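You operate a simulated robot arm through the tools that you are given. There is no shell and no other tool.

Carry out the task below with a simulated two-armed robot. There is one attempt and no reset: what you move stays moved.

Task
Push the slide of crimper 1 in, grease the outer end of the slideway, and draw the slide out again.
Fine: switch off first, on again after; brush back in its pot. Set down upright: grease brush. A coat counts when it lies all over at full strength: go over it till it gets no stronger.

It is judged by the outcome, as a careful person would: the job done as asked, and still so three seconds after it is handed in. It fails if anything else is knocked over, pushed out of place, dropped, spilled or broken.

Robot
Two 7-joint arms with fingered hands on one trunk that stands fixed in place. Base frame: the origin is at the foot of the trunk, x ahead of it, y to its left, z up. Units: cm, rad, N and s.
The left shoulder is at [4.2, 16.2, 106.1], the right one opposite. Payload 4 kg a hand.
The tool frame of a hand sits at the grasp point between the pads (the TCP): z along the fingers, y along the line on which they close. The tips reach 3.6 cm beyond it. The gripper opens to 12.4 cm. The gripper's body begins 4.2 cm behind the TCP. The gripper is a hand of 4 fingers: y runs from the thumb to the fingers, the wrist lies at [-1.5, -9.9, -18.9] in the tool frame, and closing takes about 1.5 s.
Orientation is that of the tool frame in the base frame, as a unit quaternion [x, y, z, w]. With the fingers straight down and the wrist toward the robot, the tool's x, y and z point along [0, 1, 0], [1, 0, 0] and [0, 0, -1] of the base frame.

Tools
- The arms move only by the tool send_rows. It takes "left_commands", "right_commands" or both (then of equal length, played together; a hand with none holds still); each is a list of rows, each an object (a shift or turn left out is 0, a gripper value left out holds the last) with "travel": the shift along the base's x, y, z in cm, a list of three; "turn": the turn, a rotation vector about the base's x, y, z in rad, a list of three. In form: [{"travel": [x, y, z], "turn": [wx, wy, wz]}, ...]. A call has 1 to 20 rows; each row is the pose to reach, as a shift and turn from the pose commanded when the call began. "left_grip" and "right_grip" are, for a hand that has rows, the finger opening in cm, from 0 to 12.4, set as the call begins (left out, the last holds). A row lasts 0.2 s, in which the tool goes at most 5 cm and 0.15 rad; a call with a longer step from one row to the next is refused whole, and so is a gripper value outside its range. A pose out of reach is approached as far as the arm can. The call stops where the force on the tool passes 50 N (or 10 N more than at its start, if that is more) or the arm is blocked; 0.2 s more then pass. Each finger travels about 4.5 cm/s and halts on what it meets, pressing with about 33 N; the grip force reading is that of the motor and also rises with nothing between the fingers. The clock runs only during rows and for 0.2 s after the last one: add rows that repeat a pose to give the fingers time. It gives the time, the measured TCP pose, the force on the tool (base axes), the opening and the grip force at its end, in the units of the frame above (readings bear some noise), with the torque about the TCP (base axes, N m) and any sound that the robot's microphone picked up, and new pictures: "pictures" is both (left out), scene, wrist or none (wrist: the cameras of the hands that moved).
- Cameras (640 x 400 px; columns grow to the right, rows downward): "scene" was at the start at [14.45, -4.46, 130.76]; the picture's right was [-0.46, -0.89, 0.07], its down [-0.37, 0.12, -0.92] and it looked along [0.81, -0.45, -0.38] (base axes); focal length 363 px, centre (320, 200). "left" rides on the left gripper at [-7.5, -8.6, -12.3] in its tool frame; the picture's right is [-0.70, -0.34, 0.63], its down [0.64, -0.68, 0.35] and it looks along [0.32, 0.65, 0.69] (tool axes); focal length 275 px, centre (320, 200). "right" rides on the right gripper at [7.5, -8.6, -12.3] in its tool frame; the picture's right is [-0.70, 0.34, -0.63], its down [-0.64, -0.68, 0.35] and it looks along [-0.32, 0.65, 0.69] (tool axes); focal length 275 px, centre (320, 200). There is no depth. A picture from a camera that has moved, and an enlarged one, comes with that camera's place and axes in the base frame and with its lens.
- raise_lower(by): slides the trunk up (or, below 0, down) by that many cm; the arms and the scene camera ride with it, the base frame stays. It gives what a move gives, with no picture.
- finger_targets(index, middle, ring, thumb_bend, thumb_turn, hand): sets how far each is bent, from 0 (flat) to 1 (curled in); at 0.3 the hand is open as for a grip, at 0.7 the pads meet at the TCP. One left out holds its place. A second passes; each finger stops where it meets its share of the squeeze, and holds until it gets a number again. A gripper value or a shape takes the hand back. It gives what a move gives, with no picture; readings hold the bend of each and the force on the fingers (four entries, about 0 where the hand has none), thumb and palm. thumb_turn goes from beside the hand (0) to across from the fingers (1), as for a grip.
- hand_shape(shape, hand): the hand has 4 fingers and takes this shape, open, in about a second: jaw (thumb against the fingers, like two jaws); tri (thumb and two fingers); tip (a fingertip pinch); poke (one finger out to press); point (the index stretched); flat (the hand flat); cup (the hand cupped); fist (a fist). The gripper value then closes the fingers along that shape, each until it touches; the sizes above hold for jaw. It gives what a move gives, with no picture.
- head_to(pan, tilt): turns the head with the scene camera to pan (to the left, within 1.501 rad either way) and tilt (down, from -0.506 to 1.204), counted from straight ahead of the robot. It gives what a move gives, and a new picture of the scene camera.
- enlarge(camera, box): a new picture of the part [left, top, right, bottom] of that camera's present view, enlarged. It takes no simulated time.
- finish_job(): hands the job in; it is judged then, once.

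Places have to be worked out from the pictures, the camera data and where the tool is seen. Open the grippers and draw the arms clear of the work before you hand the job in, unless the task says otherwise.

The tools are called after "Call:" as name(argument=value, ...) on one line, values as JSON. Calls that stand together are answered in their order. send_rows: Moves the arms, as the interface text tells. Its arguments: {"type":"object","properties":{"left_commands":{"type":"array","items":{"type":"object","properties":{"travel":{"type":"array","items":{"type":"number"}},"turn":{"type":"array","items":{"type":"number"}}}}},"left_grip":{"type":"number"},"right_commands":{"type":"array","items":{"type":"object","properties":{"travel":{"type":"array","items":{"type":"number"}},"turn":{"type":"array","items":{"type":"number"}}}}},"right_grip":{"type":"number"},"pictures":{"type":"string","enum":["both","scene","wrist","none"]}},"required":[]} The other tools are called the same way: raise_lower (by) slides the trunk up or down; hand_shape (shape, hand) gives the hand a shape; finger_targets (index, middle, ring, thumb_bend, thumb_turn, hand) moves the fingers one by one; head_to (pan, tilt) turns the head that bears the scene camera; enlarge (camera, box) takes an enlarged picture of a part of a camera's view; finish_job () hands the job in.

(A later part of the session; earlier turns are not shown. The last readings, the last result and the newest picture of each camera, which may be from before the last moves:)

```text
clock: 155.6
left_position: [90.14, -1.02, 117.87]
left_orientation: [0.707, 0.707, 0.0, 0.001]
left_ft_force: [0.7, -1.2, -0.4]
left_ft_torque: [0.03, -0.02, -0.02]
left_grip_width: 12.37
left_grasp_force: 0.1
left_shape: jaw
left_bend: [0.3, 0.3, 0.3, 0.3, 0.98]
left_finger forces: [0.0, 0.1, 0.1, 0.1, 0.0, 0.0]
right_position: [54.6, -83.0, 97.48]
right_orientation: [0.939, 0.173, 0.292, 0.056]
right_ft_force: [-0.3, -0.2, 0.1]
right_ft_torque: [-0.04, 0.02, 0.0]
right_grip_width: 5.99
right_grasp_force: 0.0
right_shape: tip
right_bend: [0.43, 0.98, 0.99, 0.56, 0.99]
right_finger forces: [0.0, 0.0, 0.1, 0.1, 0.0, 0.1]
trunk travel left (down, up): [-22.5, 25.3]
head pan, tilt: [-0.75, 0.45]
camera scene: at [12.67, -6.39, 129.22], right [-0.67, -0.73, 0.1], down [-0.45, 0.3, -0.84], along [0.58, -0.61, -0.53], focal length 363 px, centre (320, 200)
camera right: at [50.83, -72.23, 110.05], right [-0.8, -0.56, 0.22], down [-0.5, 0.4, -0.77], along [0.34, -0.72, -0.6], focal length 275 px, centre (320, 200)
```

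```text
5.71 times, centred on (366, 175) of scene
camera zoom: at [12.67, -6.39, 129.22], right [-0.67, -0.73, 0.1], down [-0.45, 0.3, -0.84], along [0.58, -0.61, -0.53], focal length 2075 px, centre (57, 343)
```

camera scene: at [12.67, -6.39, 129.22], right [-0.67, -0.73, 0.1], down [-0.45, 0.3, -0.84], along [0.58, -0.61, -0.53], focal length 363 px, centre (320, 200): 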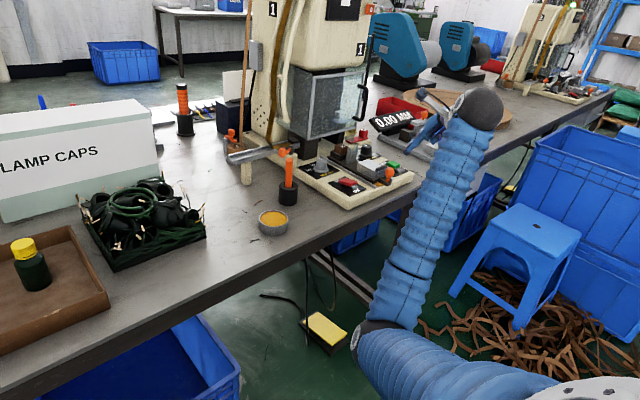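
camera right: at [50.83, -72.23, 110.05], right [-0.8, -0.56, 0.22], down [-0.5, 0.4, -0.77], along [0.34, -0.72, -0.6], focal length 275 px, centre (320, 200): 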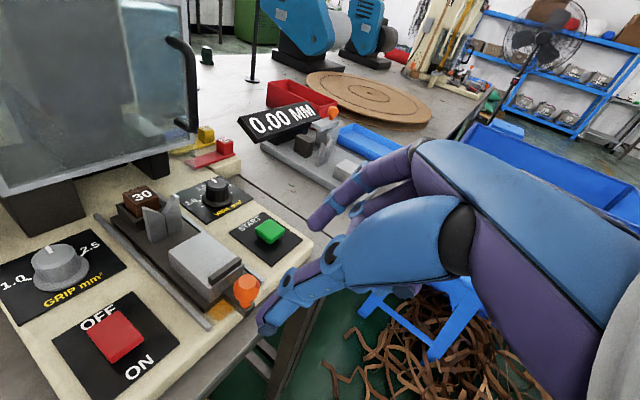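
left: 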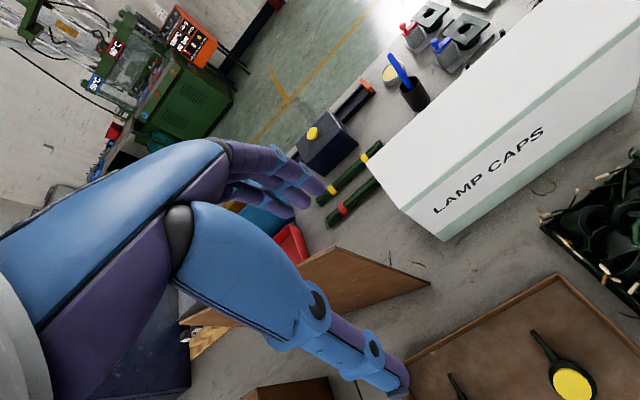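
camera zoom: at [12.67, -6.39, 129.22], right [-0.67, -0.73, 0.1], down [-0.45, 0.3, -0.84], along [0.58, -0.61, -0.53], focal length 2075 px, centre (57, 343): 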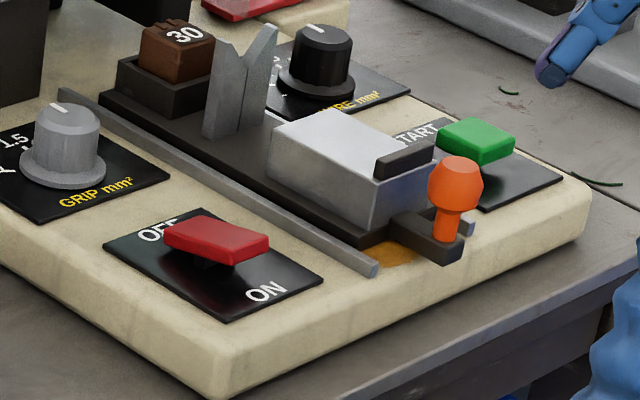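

Slide fully out with the greased end beneath it. Now I turn the hand back to the downward pose, close the fingertips, and move over the rocker's ON end at about (66.6, -74.8).

Call:
send_rows(right_commands=[{"turn": [0, 0.13, 0]}, {"turn": [0, 0.26, 0]}, {"turn": [0, 0.39, 0]}, {"turn": [0, 0.52, 0]}, {"turn": [0, 0.595, 0]}, {"turn": [0, 0.595, 0]}], right_grip=0, pictures="none")

Call:
send_rows(right_commands=[{"travel": [3, 2, 0], "turn": [0, 0, 0.13]}, {"travel": [6, 4, 0], "turn": [0, 0, 0.26]}, {"travel": [9, 6, -1], "turn": [0, 0, 0.39]}, {"travel": [12, 7.6, -3], "turn": [0, 0, 0.45]}, {"travel": [12, 7.6, -6], "turn": [0, 0, 0.45]}, {"travel": [12, 7.6, -6], "turn": [0, 0, 0.45]}], pictures="both")

Call:
enlarge(camera="right", box=[180, 180, 400, 380])

```text
clock: 157.0
left_position: [90.06, -1.01, 117.95]
left_orientation: [0.706, 0.708, 0.0, 0.001]
left_ft_force: [0.0, 0.1, -0.1]
left_ft_torque: [0.01, -0.02, -0.03]
left_grip_width: 12.38
left_grasp_force: 0.1
left_shape: jaw
left_bend: [0.3, 0.3, 0.3, 0.3, 0.98]
left_finger forces: [0.0, 0.0, 0.0, 0.0, 0.0, 0.0]
right_position: [54.6, -83.12, 97.58]
right_orientation: [0.983, 0.183, 0.005, 0.003]
right_ft_force: [-0.5, -0.8, 0.2]
right_ft_torque: [-0.04, -0.02, 0.0]
right_grip_width: 0.0
right_grasp_force: 33.3
right_shape: tip
right_bend: [0.7, 1.0, 1.0, 0.71, 1.0]
right_finger forces: [0.1, 0.0, 0.0, 0.0, 0.1, 0.0]
trunk travel left (down, up): [-22.5, 25.3]
head pan, tilt: [-0.75, 0.45]
```

```text
clock: 158.4
left_position: [90.15, -0.82, 117.97]
left_orientation: [0.707, 0.707, 0.0, 0.0]
left_ft_force: [-0.8, 0.2, 1.6]
left_ft_torque: [-0.03, 0.01, -0.04]
left_grip_width: 12.38
left_grasp_force: 0.1
left_shape: jaw
left_bend: [0.3, 0.3, 0.3, 0.3, 0.98]
left_finger forces: [0.0, 0.1, 0.1, 0.0, 0.0, 0.0]
right_position: [66.61, -75.42, 91.65]
right_orientation: [0.917, 0.399, 0.006, 0.001]
right_ft_force: [0.3, -0.2, 0.1]
right_ft_torque: [-0.02, 0.02, 0.0]
right_grip_width: 0.01
right_grasp_force: 33.4
right_shape: tip
right_bend: [0.7, 1.0, 1.0, 0.71, 1.0]
right_finger forces: [0.0, 0.0, 0.0, 0.0, 0.2, 0.0]
trunk travel left (down, up): [-22.5, 25.3]
head pan, tilt: [-0.75, 0.45]
camera scene: at [12.65, -6.34, 129.24], right [-0.67, -0.73, 0.1], down [-0.45, 0.3, -0.84], along [0.58, -0.61, -0.53], focal length 363 px, centre (320, 200)
camera right: at [65.39, -63.98, 104.07], right [-0.24, -0.74, 0.63], down [-0.93, -0.01, -0.36], along [0.27, -0.67, -0.69], focal length 275 px, centre (320, 200)
```

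scene: 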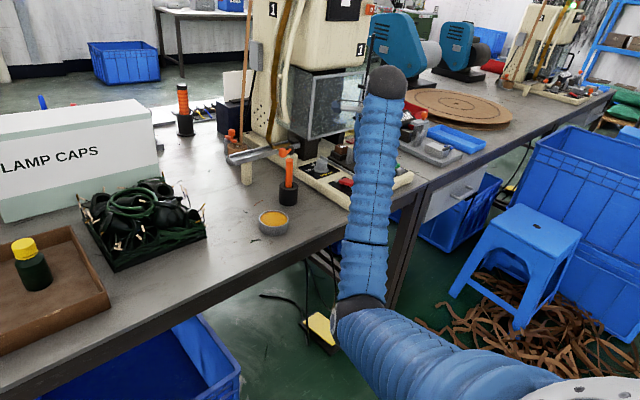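
right: 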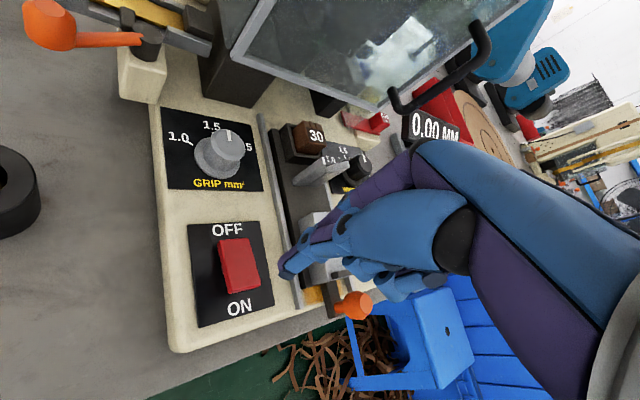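

```text
2.00 times, centred on (290, 280) of right
camera zoom: at [65.39, -63.98, 104.07], right [-0.24, -0.74, 0.63], down [-0.93, -0.01, -0.36], along [0.27, -0.67, -0.69], focal length 551 px, centre (380, 40)
```

zoom: 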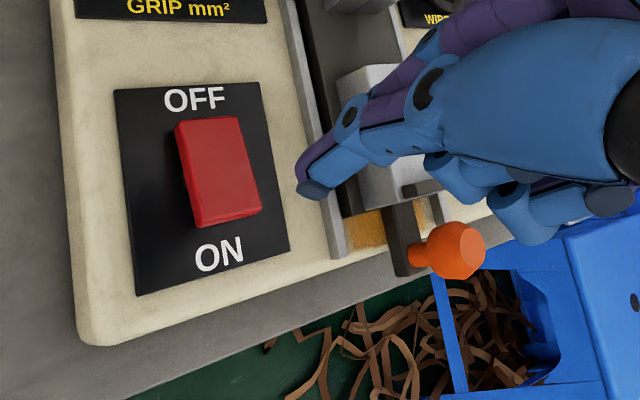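

The fingertip is at (66.2, -74.8) and the raised ON end spans from x 66.4. I shift 0.8 cm in +x and press down on the ON end in steps.

Call:
send_rows(right_commands=[{"travel": [0.8, 0.1, -2]}, {"travel": [0.8, 0.1, -4]}, {"travel": [0.8, 0.1, -5.2]}, {"travel": [0.8, 0.1, -5.7]}, {"travel": [0.8, 0.1, -6.2]}, {"travel": [0.8, 0.1, -6.6]}, {"travel": [0.8, 0.1, -7.0]}, {"travel": [0.8, 0.1, -7.2]}], pictures="wrist")

Call:
enlarge(camera="right", box=[180, 180, 400, 380])

```text
clock: 160.2
left_position: [89.87, -0.65, 118.32]
left_orientation: [0.707, 0.708, 0.0, 0.002]
left_ft_force: [0.4, -1.3, 0.2]
left_ft_torque: [-0.02, 0.0, -0.02]
left_grip_width: 12.39
left_grasp_force: 0.0
left_shape: jaw
left_bend: [0.3, 0.3, 0.3, 0.3, 0.98]
left_finger forces: [0.0, 0.0, 0.1, 0.0, 0.1, 0.1]
right_position: [67.32, -75.37, 85.02]
right_orientation: [0.918, 0.397, 0.009, 0.006]
right_ft_force: [0.9, -6.8, 35.4]
right_ft_torque: [-0.25, -0.19, -0.04]
right_grip_width: 0.0
right_grasp_force: 32.4
right_shape: tip
right_bend: [0.7, 1.0, 1.0, 0.71, 0.99]
right_finger forces: [63.4, 0.0, 0.1, 0.0, 0.0, 0.0]
trunk travel left (down, up): [-22.5, 25.3]
head pan, tilt: [-0.75, 0.45]
camera right: at [65.95, -63.92, 97.42], right [-0.24, -0.74, 0.63], down [-0.93, -0.01, -0.36], along [0.27, -0.68, -0.68], focal length 275 px, centre (320, 200)
```

right: 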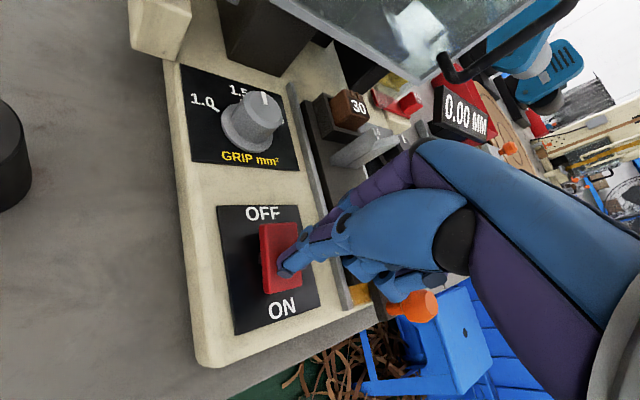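

```text
2.00 times, centred on (290, 280) of right
camera zoom: at [65.95, -63.92, 97.42], right [-0.24, -0.74, 0.63], down [-0.93, -0.01, -0.36], along [0.27, -0.68, -0.68], focal length 551 px, centre (380, 40)
```

zoom: 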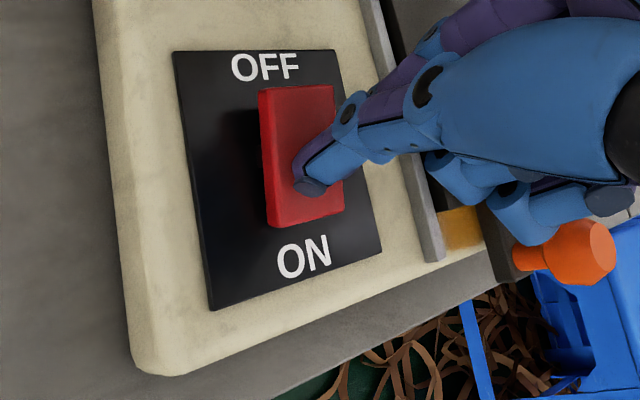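

35 N reached and the rocker seems to have tipped to ON. I lift off and check rocker, lamp and display.

Call:
send_rows(right_commands=[{"travel": [0, 0, 2]}, {"travel": [0, 0, 5]}, {"travel": [-3, 0, 8]}, {"travel": [-7, 0, 10]}, {"travel": [-11, 0, 11]}, {"travel": [-11, 0, 11]}], pictures="wrist")

Call:
head_to(pan=-0.7, tilt=0.25)

Call:
enlarge(camera="scene", box=[250, 60, 410, 240])

```text
clock: 161.6
left_position: [90.1, -1.17, 117.97]
left_orientation: [0.708, 0.707, 0.0, 0.0]
left_ft_force: [-0.2, 0.0, -0.9]
left_ft_torque: [0.0, 0.02, -0.01]
left_grip_width: 12.35
left_grasp_force: 0.1
left_shape: jaw
left_bend: [0.3, 0.3, 0.3, 0.3, 0.98]
left_finger forces: [0.0, 0.0, 0.1, 0.1, 0.1, 0.0]
right_position: [56.24, -75.37, 95.3]
right_orientation: [0.918, 0.397, 0.005, 0.002]
right_ft_force: [-0.9, 0.7, 0.3]
right_ft_torque: [0.0, 0.02, -0.01]
right_grip_width: 0.01
right_grasp_force: 32.7
right_shape: tip
right_bend: [0.7, 1.0, 1.0, 0.72, 0.99]
right_finger forces: [0.0, 0.0, 0.1, 0.1, 0.1, 0.0]
trunk travel left (down, up): [-22.5, 25.3]
head pan, tilt: [-0.75, 0.45]
camera right: at [54.99, -64.06, 107.83], right [-0.24, -0.74, 0.63], down [-0.93, 0.0, -0.36], along [0.27, -0.67, -0.69], focal length 275 px, centre (320, 200)
```

right: 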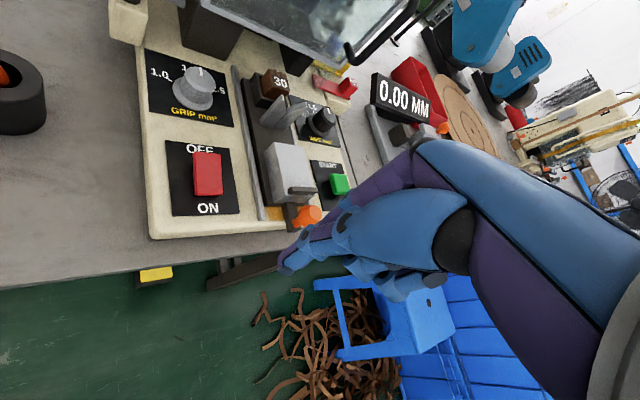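

```text
clock: 162.3
left_position: [90.14, -0.89, 118.05]
left_orientation: [0.707, 0.707, 0.001, -0.001]
left_ft_force: [0.5, -0.2, 0.2]
left_ft_torque: [0.0, 0.01, -0.02]
left_grip_width: 12.36
left_grasp_force: 0.1
left_shape: jaw
left_bend: [0.3, 0.3, 0.3, 0.3, 0.98]
left_finger forces: [0.1, 0.0, 0.0, 0.0, 0.0, 0.1]
right_position: [56.27, -75.34, 95.46]
right_orientation: [0.917, 0.398, 0.005, 0.003]
right_ft_force: [0.0, -0.7, -0.1]
right_ft_torque: [0.0, 0.0, 0.01]
right_grip_width: 0.01
right_grasp_force: 32.9
right_shape: tip
right_bend: [0.7, 1.0, 1.0, 0.72, 0.99]
right_finger forces: [0.0, 0.1, 0.1, 0.1, 0.0, 0.0]
trunk travel left (down, up): [-22.5, 25.3]
head pan, tilt: [-0.7, 0.25]
camera scene: at [13.35, -6.13, 131.0], right [-0.64, -0.76, 0.1], down [-0.34, 0.16, -0.93], along [0.69, -0.62, -0.36], focal length 363 px, centre (320, 200)
```

scene: 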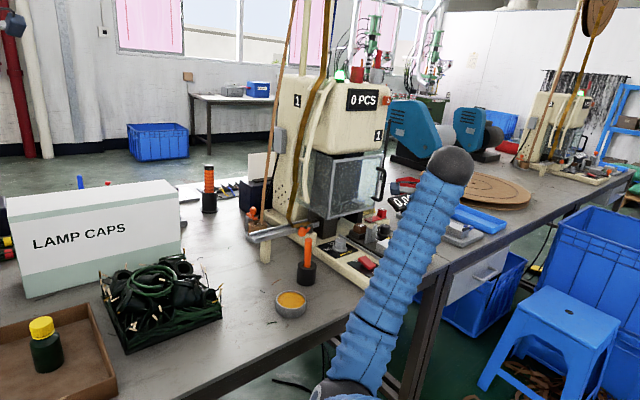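

```text
2.22 times, centred on (330, 150) of scene
camera zoom: at [13.35, -6.13, 131.0], right [-0.64, -0.76, 0.1], down [-0.34, 0.16, -0.93], along [0.69, -0.62, -0.36], focal length 807 px, centre (298, 311)
```

zoom: 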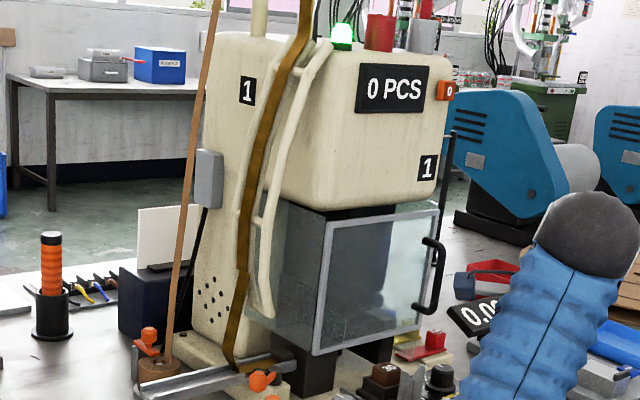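

The lamp is green and the display reads "0 PCS": crimper 1 is on again. I open the right hand and draw it back to its starting place, well clear.

Call:
send_rows(right_commands=[{"travel": [-2, 0, 4]}, {"travel": [-4, 1, 8]}, {"travel": [-6, 3, 12], "turn": [0, 0, 0.14]}, {"travel": [-8, 5.5, 15], "turn": [0, 0, 0.28]}, {"travel": [-10, 8, 17], "turn": [0, 0, 0.42]}, {"travel": [-10.5, 9.5, 17], "turn": [0, 0, 0.56]}, {"travel": [-10.5, 9.5, 17], "turn": [0, 0, 0.7]}, {"travel": [-10.5, 9.5, 17], "turn": [0, 0, 0.75]}, {"travel": [-10.5, 9.5, 17], "turn": [0, 0, 0.75]}], right_grip=12.4, pictures="none")

Call:
hand_shape(hand="right", shape="jaw")

Call:
head_to(pan=-0.8, tilt=0.42)

Call:
enlarge(camera="scene", box=[220, 130, 400, 250])

Call:
enlarge(camera="scene", box=[310, 145, 400, 201])

Call:
enlarge(camera="right", box=[140, 60, 400, 300])

```text
clock: 164.3
left_position: [90.26, -0.79, 117.95]
left_orientation: [0.707, 0.707, 0.0, 0.001]
left_ft_force: [-0.2, 0.2, -0.8]
left_ft_torque: [0.01, 0.04, 0.03]
left_grip_width: 12.36
left_grasp_force: 0.0
left_shape: jaw
left_bend: [0.3, 0.3, 0.3, 0.3, 0.98]
left_finger forces: [0.1, 0.0, 0.0, 0.0, 0.1, 0.0]
right_position: [45.98, -65.92, 112.53]
right_orientation: [0.708, 0.706, 0.006, 0.0]
right_ft_force: [0.8, 0.0, -0.1]
right_ft_torque: [0.0, -0.03, 0.0]
right_grip_width: 12.39
right_grasp_force: 0.1
right_shape: tip
right_bend: [0.31, 0.98, 0.99, 0.3, 0.98]
right_finger forces: [0.0, 0.0, 0.1, 0.1, 0.0, 0.0]
trunk travel left (down, up): [-22.5, 25.3]
head pan, tilt: [-0.7, 0.25]
```

```text
clock: 165.2
left_position: [90.19, -0.83, 118.1]
left_orientation: [0.707, 0.707, 0.001, 0.0]
left_ft_force: [-0.9, 0.4, 0.6]
left_ft_torque: [0.0, -0.02, 0.01]
left_grip_width: 12.37
left_grasp_force: 0.1
left_shape: jaw
left_bend: [0.3, 0.3, 0.3, 0.3, 0.98]
left_finger forces: [0.1, 0.1, 0.1, 0.0, 0.0, 0.0]
right_position: [45.89, -65.96, 112.47]
right_orientation: [0.708, 0.706, 0.006, 0.0]
right_ft_force: [0.1, 0.2, -0.2]
right_ft_torque: [-0.03, -0.03, -0.05]
right_grip_width: 12.36
right_grasp_force: 0.0
right_shape: jaw
right_bend: [0.3, 0.3, 0.3, 0.3, 0.98]
right_finger forces: [0.0, 0.0, 0.0, 0.0, 0.0, 0.1]
trunk travel left (down, up): [-22.5, 25.3]
head pan, tilt: [-0.7, 0.25]
```

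```text
clock: 165.9
left_position: [90.15, -0.9, 118.0]
left_orientation: [0.707, 0.708, 0.0, 0.0]
left_ft_force: [0.4, 0.8, -0.2]
left_ft_torque: [-0.03, -0.01, 0.01]
left_grip_width: 12.38
left_grasp_force: 0.1
left_shape: jaw
left_bend: [0.3, 0.3, 0.3, 0.3, 0.98]
left_finger forces: [0.1, 0.0, 0.0, 0.0, 0.0, 0.0]
right_position: [45.9, -65.86, 112.46]
right_orientation: [0.708, 0.706, 0.005, 0.0]
right_ft_force: [0.6, -0.2, 0.1]
right_ft_torque: [0.0, -0.01, 0.01]
right_grip_width: 12.38
right_grasp_force: 0.1
right_shape: jaw
right_bend: [0.3, 0.3, 0.3, 0.3, 0.98]
right_finger forces: [0.1, 0.0, 0.0, 0.0, 0.1, 0.1]
trunk travel left (down, up): [-22.5, 25.3]
head pan, tilt: [-0.799, 0.421]
camera scene: at [12.43, -6.72, 129.55], right [-0.71, -0.7, 0.11], down [-0.42, 0.29, -0.86], along [0.57, -0.65, -0.5], focal length 363 px, centre (320, 200)
```

scene: 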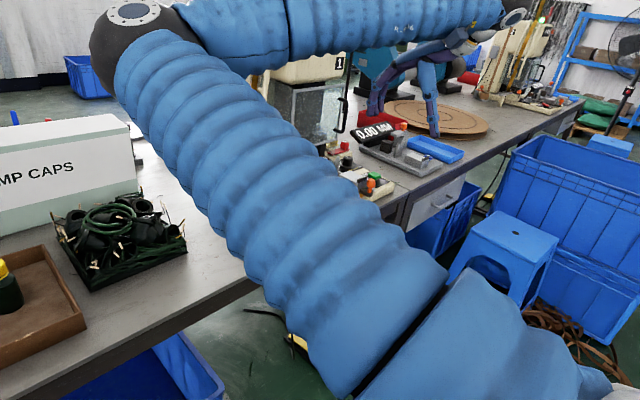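

```text
3.33 times, centred on (310, 190) of scene
camera zoom: at [12.43, -6.72, 129.55], right [-0.71, -0.7, 0.11], down [-0.42, 0.29, -0.86], along [0.57, -0.65, -0.5], focal length 1211 px, centre (353, 233)
```

zoom: 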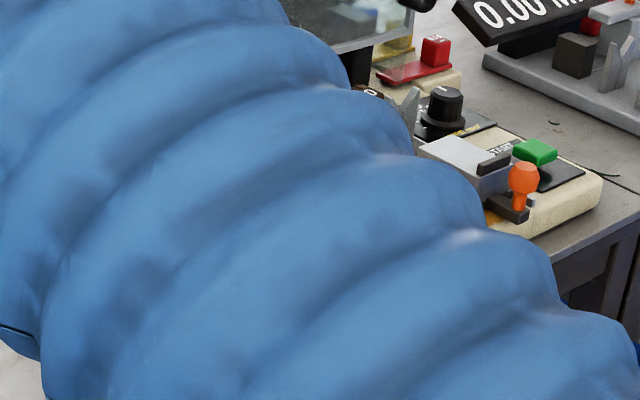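

```text
7.11 times, centred on (355, 173) of scene
camera zoom: at [12.43, -6.72, 129.55], right [-0.71, -0.7, 0.11], down [-0.42, 0.29, -0.86], along [0.57, -0.65, -0.5], focal length 2582 px, centre (71, 392)
```

zoom: 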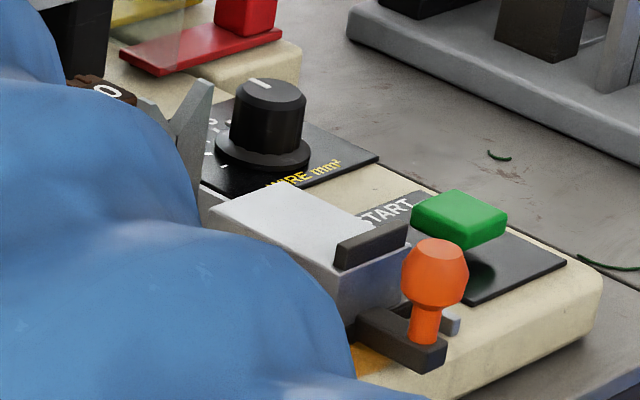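

```text
1.67 times, centred on (270, 180) of right
camera zoom: at [37.31, -58.4, 124.91], right [0.33, -0.7, 0.63], down [-0.68, -0.64, -0.36], along [0.65, -0.31, -0.69], focal length 459 px, centre (403, 233)
```

zoom: 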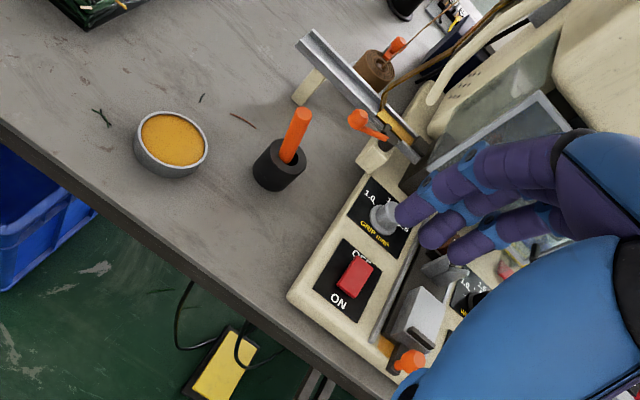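

The arm is back and open, and the machine is on. Pot and tin have not shifted; I take a closer look at how the brush stands in its pot.

Call:
enlarge(camera="right", box=[220, 110, 300, 190])

Call:
enlarge(camera="left", box=[0, 0, 640, 400])

```text
5.00 times, centred on (260, 150) of right
camera zoom: at [37.31, -58.4, 124.91], right [0.33, -0.7, 0.63], down [-0.68, -0.64, -0.36], along [0.65, -0.31, -0.69], focal length 1376 px, centre (620, 450)
```

zoom: 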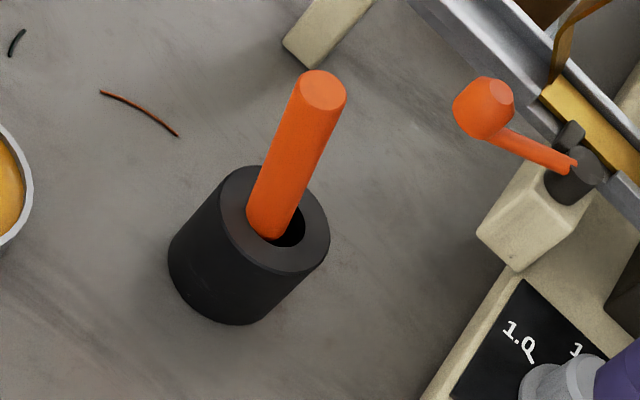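

```text
1.00 times, centred on (320, 200) of left (not enlarged: the box is as wide or as high as the picture)
camera zoom: at [81.65, -8.28, 130.25], right [-0.34, -0.7, -0.63], down [-0.68, 0.64, -0.35], along [0.65, 0.32, -0.69], focal length 275 px, centre (320, 200)
```

zoom: 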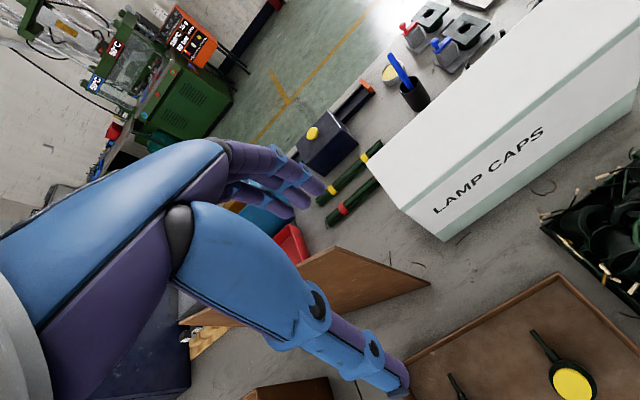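

The brush stands in its pot but leans about 13° toward the robot (−x, +y). I want it more upright, so I'll nudge its top very gently with the closed fingertips from that side; first I bring the hand to a safe spot short of it.

Call:
hand_shape(hand="right", shape="tip")

Call:
send_rows(right_commands=[{"travel": [3, 1.6, -1], "turn": [0, 0, -0.14]}, {"travel": [6, 3.2, -2], "turn": [0, 0, -0.28]}, {"travel": [9, 4.8, -4], "turn": [0, 0, -0.42]}, {"travel": [12, 6.4, -6], "turn": [0, 0, -0.56]}, {"travel": [15, 8, -8], "turn": [0, 0, -0.7]}, {"travel": [18, 9.6, -10], "turn": [0, 0, -0.84]}, {"travel": [21, 11.2, -11.5], "turn": [0, 0, -0.98]}, {"travel": [24.6, 13.2, -12.5], "turn": [0, 0, -1.0]}, {"travel": [24.6, 13.2, -12.5], "turn": [0, 0, -1.0]}], right_grip=0, pictures="both")

```text
clock: 166.8
left_position: [90.18, -0.91, 117.96]
left_orientation: [0.707, 0.707, 0.0, 0.0]
left_ft_force: [0.5, -0.8, -0.3]
left_ft_torque: [0.01, -0.02, 0.03]
left_grip_width: 12.33
left_grasp_force: 0.1
left_shape: jaw
left_bend: [0.3, 0.3, 0.3, 0.3, 0.98]
left_finger forces: [0.0, 0.0, 0.0, 0.1, 0.0, 0.0]
right_position: [45.9, -65.81, 112.4]
right_orientation: [0.709, 0.705, 0.006, 0.0]
right_ft_force: [0.4, -0.1, -0.7]
right_ft_torque: [-0.01, 0.0, 0.01]
right_grip_width: 12.36
right_grasp_force: 0.2
right_shape: tip
right_bend: [0.31, 0.98, 0.99, 0.3, 0.98]
right_finger forces: [0.0, 0.0, 0.0, 0.1, 0.0, 0.0]
trunk travel left (down, up): [-22.5, 25.3]
head pan, tilt: [-0.799, 0.421]
```

```text
clock: 168.8
left_position: [90.04, -0.71, 118.11]
left_orientation: [0.707, 0.707, 0.0, -0.001]
left_ft_force: [0.6, 0.8, 0.1]
left_ft_torque: [-0.01, 0.01, -0.01]
left_grip_width: 12.37
left_grasp_force: 0.1
left_shape: jaw
left_bend: [0.3, 0.3, 0.3, 0.3, 0.98]
left_finger forces: [0.0, 0.1, 0.1, 0.0, 0.0, 0.1]
right_position: [70.63, -52.65, 99.91]
right_orientation: [0.96, 0.279, 0.006, 0.004]
right_ft_force: [-0.3, -0.3, -0.3]
right_ft_torque: [0.03, 0.0, 0.0]
right_grip_width: 0.04
right_grasp_force: 33.0
right_shape: tip
right_bend: [0.7, 1.0, 1.0, 0.71, 1.0]
right_finger forces: [0.0, 0.1, 0.1, 0.0, 0.0, 0.0]
trunk travel left (down, up): [-22.5, 25.3]
head pan, tilt: [-0.799, 0.421]
camera scene: at [12.38, -6.71, 129.56], right [-0.71, -0.7, 0.11], down [-0.42, 0.29, -0.86], along [0.57, -0.65, -0.5], focal length 363 px, centre (320, 200)
camera right: at [72.17, -41.3, 112.44], right [-0.41, -0.66, 0.63], down [-0.91, 0.23, -0.36], along [0.09, -0.72, -0.69], focal length 275 px, centre (320, 200)
```

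scene: 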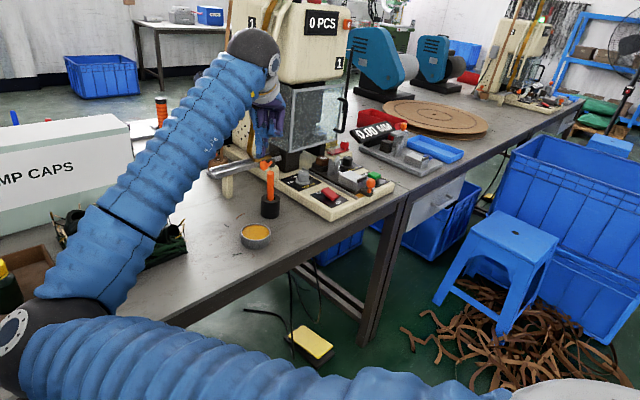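
right: 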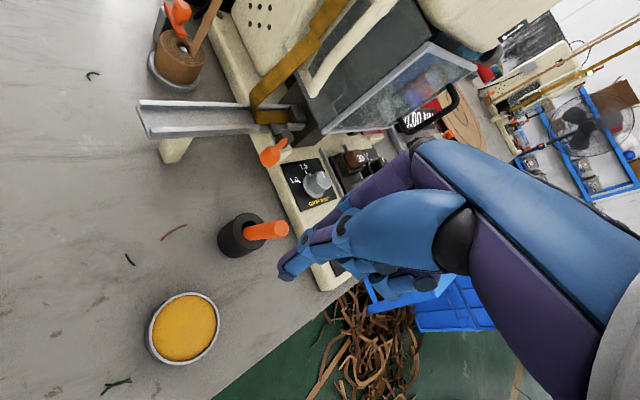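

The scene camera now sees pot and brush freely. I measure the lean from both cameras before touching anything.

Call:
enlarge(camera="scene", box=[238, 160, 302, 220])

Call:
enlarge(camera="right", box=[200, 190, 320, 290])

```text
6.67 times, centred on (270, 190) of scene
camera zoom: at [12.38, -6.71, 129.56], right [-0.71, -0.7, 0.11], down [-0.42, 0.29, -0.86], along [0.57, -0.65, -0.5], focal length 2421 px, centre (653, 267)
```

zoom: 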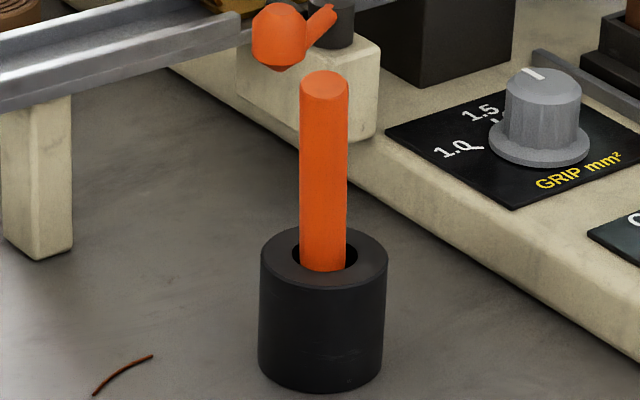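

```text
4.00 times, centred on (260, 240) of right
camera zoom: at [72.17, -41.3, 112.44], right [-0.41, -0.66, 0.63], down [-0.91, 0.23, -0.36], along [0.09, -0.72, -0.69], focal length 1101 px, centre (560, 40)
```

zoom: 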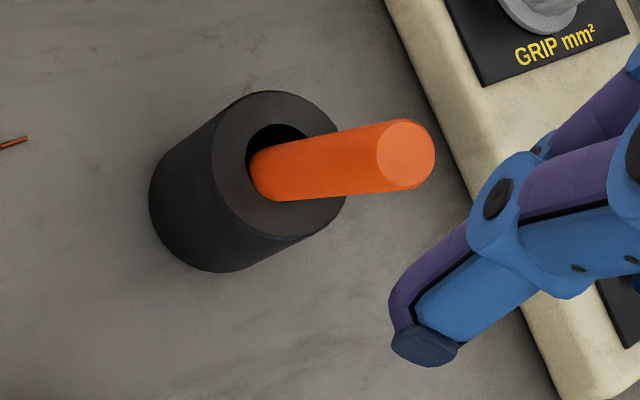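

Both views agree: the brush leans 14–15° toward (−x, +y). I line the closed fingertips up with that direction and descend beside the handle's top, still about 3 cm away from it.

Call:
send_rows(right_commands=[{"travel": [-0.4, -1, -2], "turn": [0, 0, 0.08]}, {"travel": [-0.7, -1.9, -4], "turn": [0, 0, 0.17]}, {"travel": [-0.7, -1.9, -6.5], "turn": [0, 0, 0.17]}, {"travel": [-0.7, -1.9, -8.4], "turn": [0, 0, 0.17]}, {"travel": [-0.7, -1.9, -8.4], "turn": [0, 0, 0.17]}], pictures="none")

Call:
enlarge(camera="scene", box=[230, 130, 310, 220])

Call:
enlarge(camera="right", box=[200, 190, 360, 330])

```text
clock: 170.0
left_position: [90.04, -0.85, 118.02]
left_orientation: [0.706, 0.708, 0.0, 0.0]
left_ft_force: [-0.6, 0.6, 0.2]
left_ft_torque: [-0.05, 0.02, 0.01]
left_grip_width: 12.35
left_grasp_force: 0.2
left_shape: jaw
left_bend: [0.3, 0.3, 0.3, 0.3, 0.98]
left_finger forces: [0.0, 0.0, 0.1, 0.1, 0.0, 0.1]
right_position: [69.86, -54.45, 91.52]
right_orientation: [0.933, 0.361, 0.006, 0.004]
right_ft_force: [0.7, 0.3, 0.2]
right_ft_torque: [0.04, -0.03, 0.0]
right_grip_width: 0.0
right_grasp_force: 33.4
right_shape: tip
right_bend: [0.7, 1.0, 1.0, 0.71, 1.0]
right_finger forces: [0.0, 0.0, 0.0, 0.1, 0.1, 0.0]
trunk travel left (down, up): [-22.5, 25.3]
head pan, tilt: [-0.799, 0.421]
```

```text
4.44 times, centred on (270, 175) of scene
camera zoom: at [12.41, -6.7, 129.55], right [-0.71, -0.7, 0.11], down [-0.42, 0.29, -0.86], along [0.57, -0.65, -0.5], focal length 1614 px, centre (542, 311)
```

zoom: 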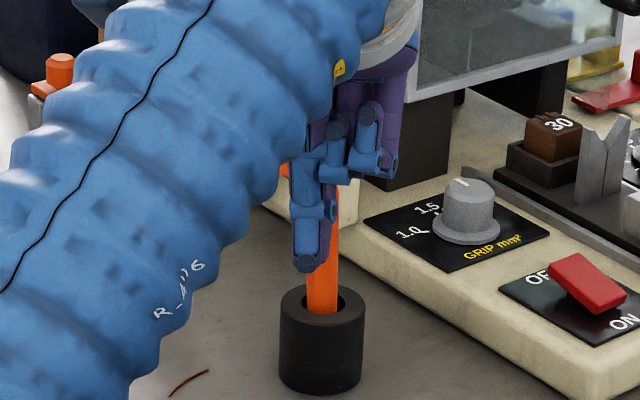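

```text
2.86 times, centred on (280, 260) of right
camera zoom: at [69.49, -43.08, 104.05], right [-0.3, -0.72, 0.63], down [-0.93, 0.07, -0.36], along [0.21, -0.69, -0.69], focal length 786 px, centre (434, 29)
```

zoom: 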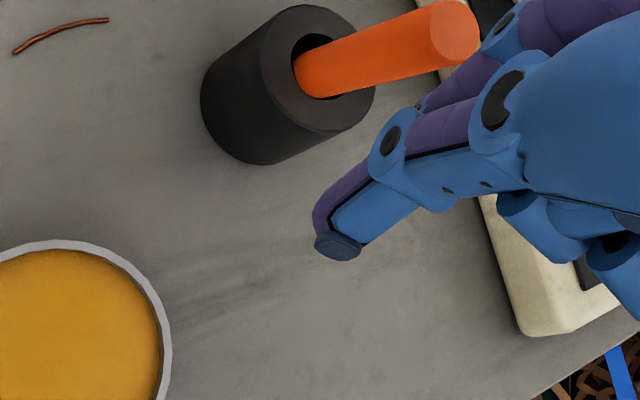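

The handle's top is 5.4 cm ahead along the push direction; contact should come after about 3.1 cm, upright at about 5.6 cm. I advance 2.6 cm first.

Call:
send_rows(right_commands=[{"travel": [0.6, -0.66, 0]}, {"travel": [1.2, -1.32, 0]}, {"travel": [1.75, -1.93, 0]}, {"travel": [1.75, -1.93, 0]}], pictures="none")

Call:
enlarge(camera="right", box=[200, 140, 400, 300])

Call:
enlarge(camera="scene", box=[230, 130, 310, 220])

```text
clock: 171.0
left_position: [90.0, -0.91, 117.97]
left_orientation: [0.707, 0.707, 0.0, 0.0]
left_ft_force: [0.1, 0.1, -0.6]
left_ft_torque: [-0.01, 0.02, 0.03]
left_grip_width: 12.36
left_grasp_force: 0.0
left_shape: jaw
left_bend: [0.3, 0.3, 0.3, 0.3, 0.98]
left_finger forces: [0.0, 0.0, 0.0, 0.0, 0.0, 0.0]
right_position: [71.55, -56.51, 91.65]
right_orientation: [0.933, 0.361, 0.006, 0.004]
right_ft_force: [-1.0, 0.6, 2.6]
right_ft_torque: [0.01, 0.01, -0.03]
right_grip_width: 0.0
right_grasp_force: 33.0
right_shape: tip
right_bend: [0.7, 1.0, 1.0, 0.71, 1.0]
right_finger forces: [3.8, 0.0, 0.0, 0.0, 0.1, 0.0]
trunk travel left (down, up): [-22.5, 25.3]
head pan, tilt: [-0.799, 0.421]
```

```text
2.50 times, centred on (300, 220) of right
camera zoom: at [71.23, -45.04, 104.08], right [-0.3, -0.72, 0.63], down [-0.93, 0.07, -0.36], along [0.21, -0.69, -0.69], focal length 688 px, centre (370, 150)
```

zoom: 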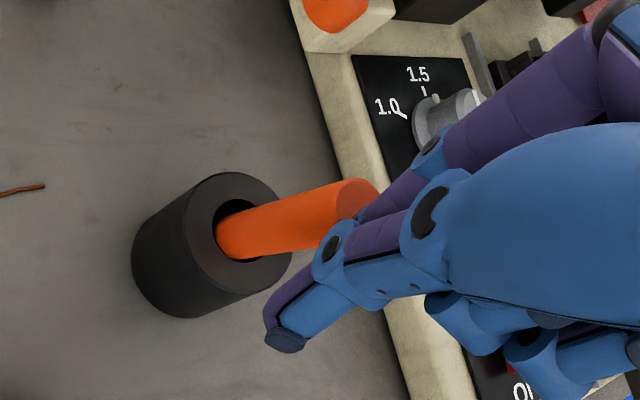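

```text
4.44 times, centred on (270, 175) of scene
camera zoom: at [12.41, -6.69, 129.55], right [-0.71, -0.7, 0.11], down [-0.42, 0.29, -0.86], along [0.57, -0.65, -0.5], focal length 1614 px, centre (542, 311)
```

zoom: 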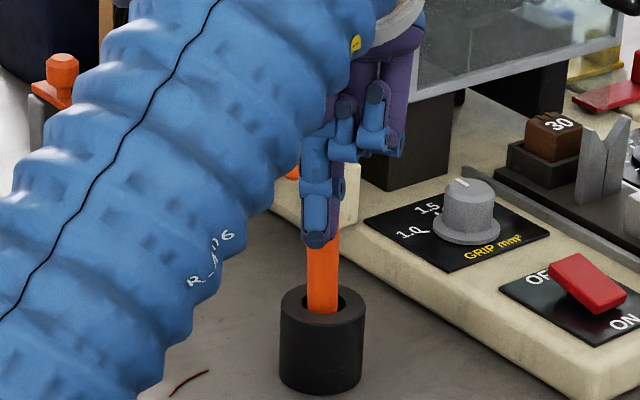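

Contact came slightly early (about 4 N on the index). I push on gently by 1 cm and watch whether the brush swings up.

Call:
send_rows(right_commands=[{"travel": [0.2, -0.22, 0.1]}, {"travel": [0.4, -0.44, 0.15]}, {"travel": [0.67, -0.74, 0.2]}, {"travel": [0.67, -0.74, 0.2]}], pictures="none")

Call:
enlarge(camera="right", box=[200, 140, 400, 300])

Call:
enlarge(camera="scene", box=[230, 130, 310, 220])

```text
clock: 172.0
left_position: [90.12, -0.83, 117.99]
left_orientation: [0.707, 0.708, 0.0, 0.0]
left_ft_force: [0.1, 0.5, 0.6]
left_ft_torque: [0.03, 0.0, 0.01]
left_grip_width: 12.4
left_grasp_force: 0.1
left_shape: jaw
left_bend: [0.3, 0.3, 0.3, 0.3, 0.98]
left_finger forces: [0.0, 0.1, 0.0, 0.0, 0.0, 0.1]
right_position: [72.24, -57.23, 91.74]
right_orientation: [0.932, 0.361, 0.006, 0.003]
right_ft_force: [-1.0, 0.0, 5.1]
right_ft_torque: [-0.05, -0.07, -0.05]
right_grip_width: 0.0
right_grasp_force: 32.6
right_shape: tip
right_bend: [0.7, 1.0, 1.0, 0.71, 1.0]
right_finger forces: [5.7, 0.1, 0.1, 0.0, 0.0, 0.1]
trunk travel left (down, up): [-22.5, 25.3]
head pan, tilt: [-0.799, 0.421]
```

```text
2.50 times, centred on (300, 220) of right
camera zoom: at [71.86, -45.78, 104.27], right [-0.3, -0.72, 0.63], down [-0.93, 0.07, -0.36], along [0.21, -0.69, -0.69], focal length 688 px, centre (370, 150)
```

zoom: 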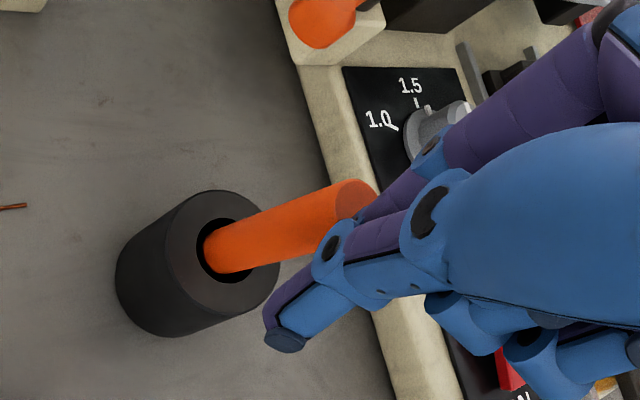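

```text
4.44 times, centred on (270, 175) of scene
camera zoom: at [12.39, -6.68, 129.55], right [-0.71, -0.7, 0.11], down [-0.42, 0.29, -0.86], along [0.57, -0.65, -0.5], focal length 1614 px, centre (542, 311)
```

zoom: 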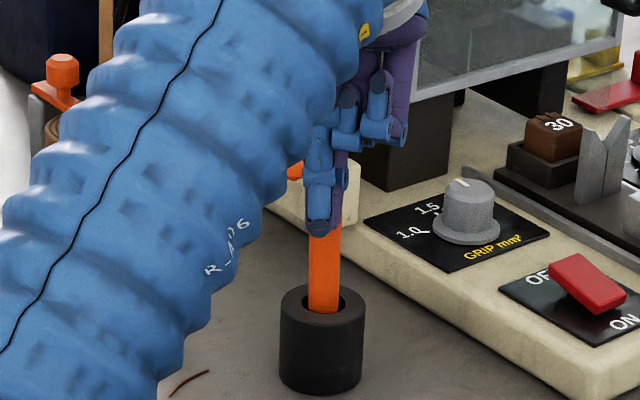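

The brush swings up and the pot stays put. I continue another centimetre.

Call:
send_rows(right_commands=[{"travel": [0.2, -0.22, 0.05]}, {"travel": [0.4, -0.44, 0.1]}, {"travel": [0.67, -0.74, 0.2]}, {"travel": [0.67, -0.74, 0.2]}], pictures="none")

Call:
enlarge(camera="right", box=[200, 140, 400, 300])

Call:
enlarge(camera="scene", box=[230, 130, 310, 220])

```text
clock: 173.0
left_position: [90.14, -0.73, 117.9]
left_orientation: [0.707, 0.707, 0.0, 0.0]
left_ft_force: [0.1, -0.1, 0.5]
left_ft_torque: [0.03, -0.01, 0.02]
left_grip_width: 12.39
left_grasp_force: 0.0
left_shape: jaw
left_bend: [0.3, 0.3, 0.3, 0.3, 0.98]
left_finger forces: [0.0, 0.1, 0.0, 0.1, 0.0, 0.0]
right_position: [72.92, -57.98, 91.97]
right_orientation: [0.933, 0.361, 0.006, 0.003]
right_ft_force: [-0.2, 0.5, 3.7]
right_ft_torque: [-0.08, -0.03, 0.0]
right_grip_width: 0.0
right_grasp_force: 33.0
right_shape: tip
right_bend: [0.7, 1.0, 1.0, 0.71, 1.0]
right_finger forces: [4.4, 0.0, 0.1, 0.1, 0.0, 0.0]
trunk travel left (down, up): [-22.5, 25.3]
head pan, tilt: [-0.799, 0.421]
```

```text
2.50 times, centred on (300, 220) of right
camera zoom: at [72.58, -46.52, 104.43], right [-0.3, -0.72, 0.63], down [-0.93, 0.07, -0.36], along [0.21, -0.69, -0.69], focal length 688 px, centre (370, 150)
```

zoom: 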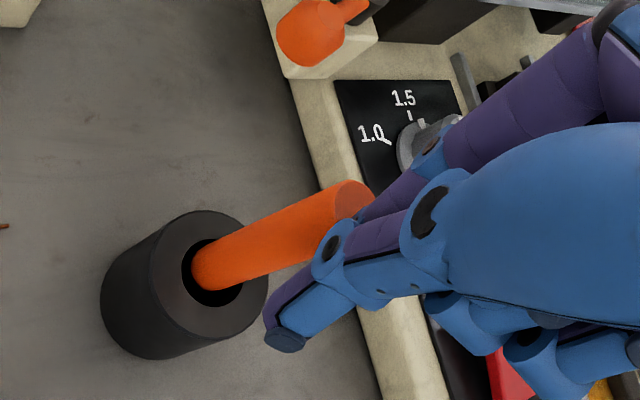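

```text
4.44 times, centred on (270, 175) of scene
camera zoom: at [12.41, -6.69, 129.54], right [-0.71, -0.7, 0.11], down [-0.42, 0.29, -0.86], along [0.57, -0.65, -0.5], focal length 1614 px, centre (542, 311)
```

zoom: 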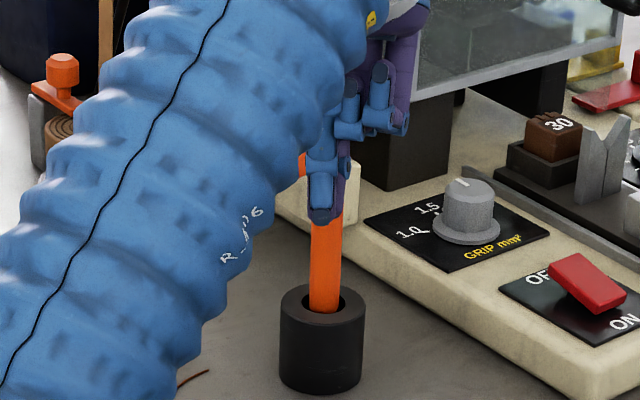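

The brush is now within about 3° of upright. I push 0.3 cm more and then withdraw slowly straight back.

Call:
send_rows(right_commands=[{"travel": [0.1, -0.15, 0.05]}, {"travel": [0.2, -0.28, 0.08]}, {"travel": [0.2, -0.28, 0.08]}, {"travel": [0.2, -0.28, 0.08]}, {"travel": [0.1, -0.15, 0.08]}, {"travel": [0, 0, 0.1]}, {"travel": [-0.2, 0.22, 0.1]}, {"travel": [-0.5, 0.55, 0.1]}, {"travel": [-1.2, 1.3, 0.3]}, {"travel": [-2.2, 2.4, 0.8]}, {"travel": [-2.2, 2.4, 0.8]}], pictures="none")

Call:
enlarge(camera="right", box=[200, 140, 400, 300])

Call:
enlarge(camera="scene", box=[230, 130, 310, 220])

```text
clock: 175.4
left_position: [90.2, -0.88, 118.05]
left_orientation: [0.708, 0.706, 0.0, 0.0]
left_ft_force: [-0.1, 0.2, 0.6]
left_ft_torque: [0.02, 0.0, 0.0]
left_grip_width: 12.37
left_grasp_force: 0.1
left_shape: jaw
left_bend: [0.3, 0.3, 0.3, 0.3, 0.98]
left_finger forces: [0.0, 0.0, 0.0, 0.1, 0.1, 0.0]
right_position: [70.73, -55.54, 92.8]
right_orientation: [0.932, 0.361, 0.006, 0.002]
right_ft_force: [-1.5, -0.2, 0.0]
right_ft_torque: [0.03, 0.0, 0.01]
right_grip_width: 0.0
right_grasp_force: 32.9
right_shape: tip
right_bend: [0.7, 1.0, 1.0, 0.71, 1.0]
right_finger forces: [0.0, 0.0, 0.0, 0.0, 0.0, 0.1]
trunk travel left (down, up): [-22.5, 25.3]
head pan, tilt: [-0.799, 0.421]
```

```text
2.50 times, centred on (300, 220) of right
camera zoom: at [70.39, -44.18, 105.22], right [-0.3, -0.72, 0.63], down [-0.93, 0.07, -0.36], along [0.21, -0.69, -0.69], focal length 688 px, centre (370, 150)
```

zoom: 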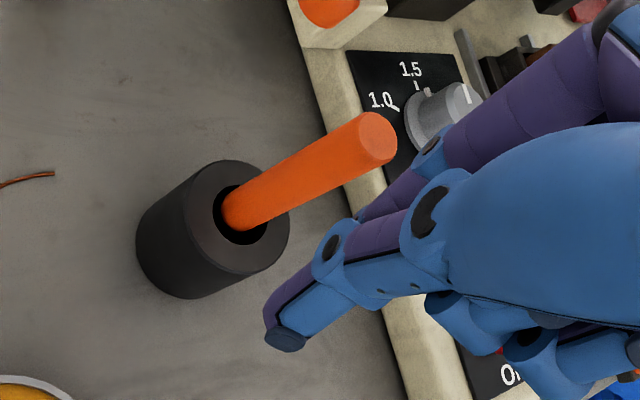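

```text
4.44 times, centred on (270, 175) of scene
camera zoom: at [12.44, -6.72, 129.54], right [-0.71, -0.7, 0.11], down [-0.42, 0.29, -0.86], along [0.57, -0.65, -0.5], focal length 1614 px, centre (542, 311)
```

zoom: 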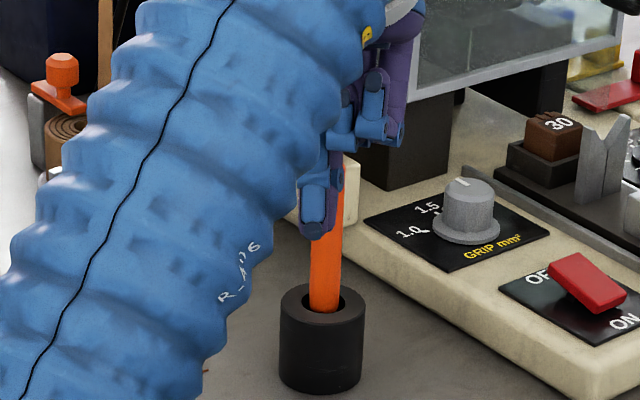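

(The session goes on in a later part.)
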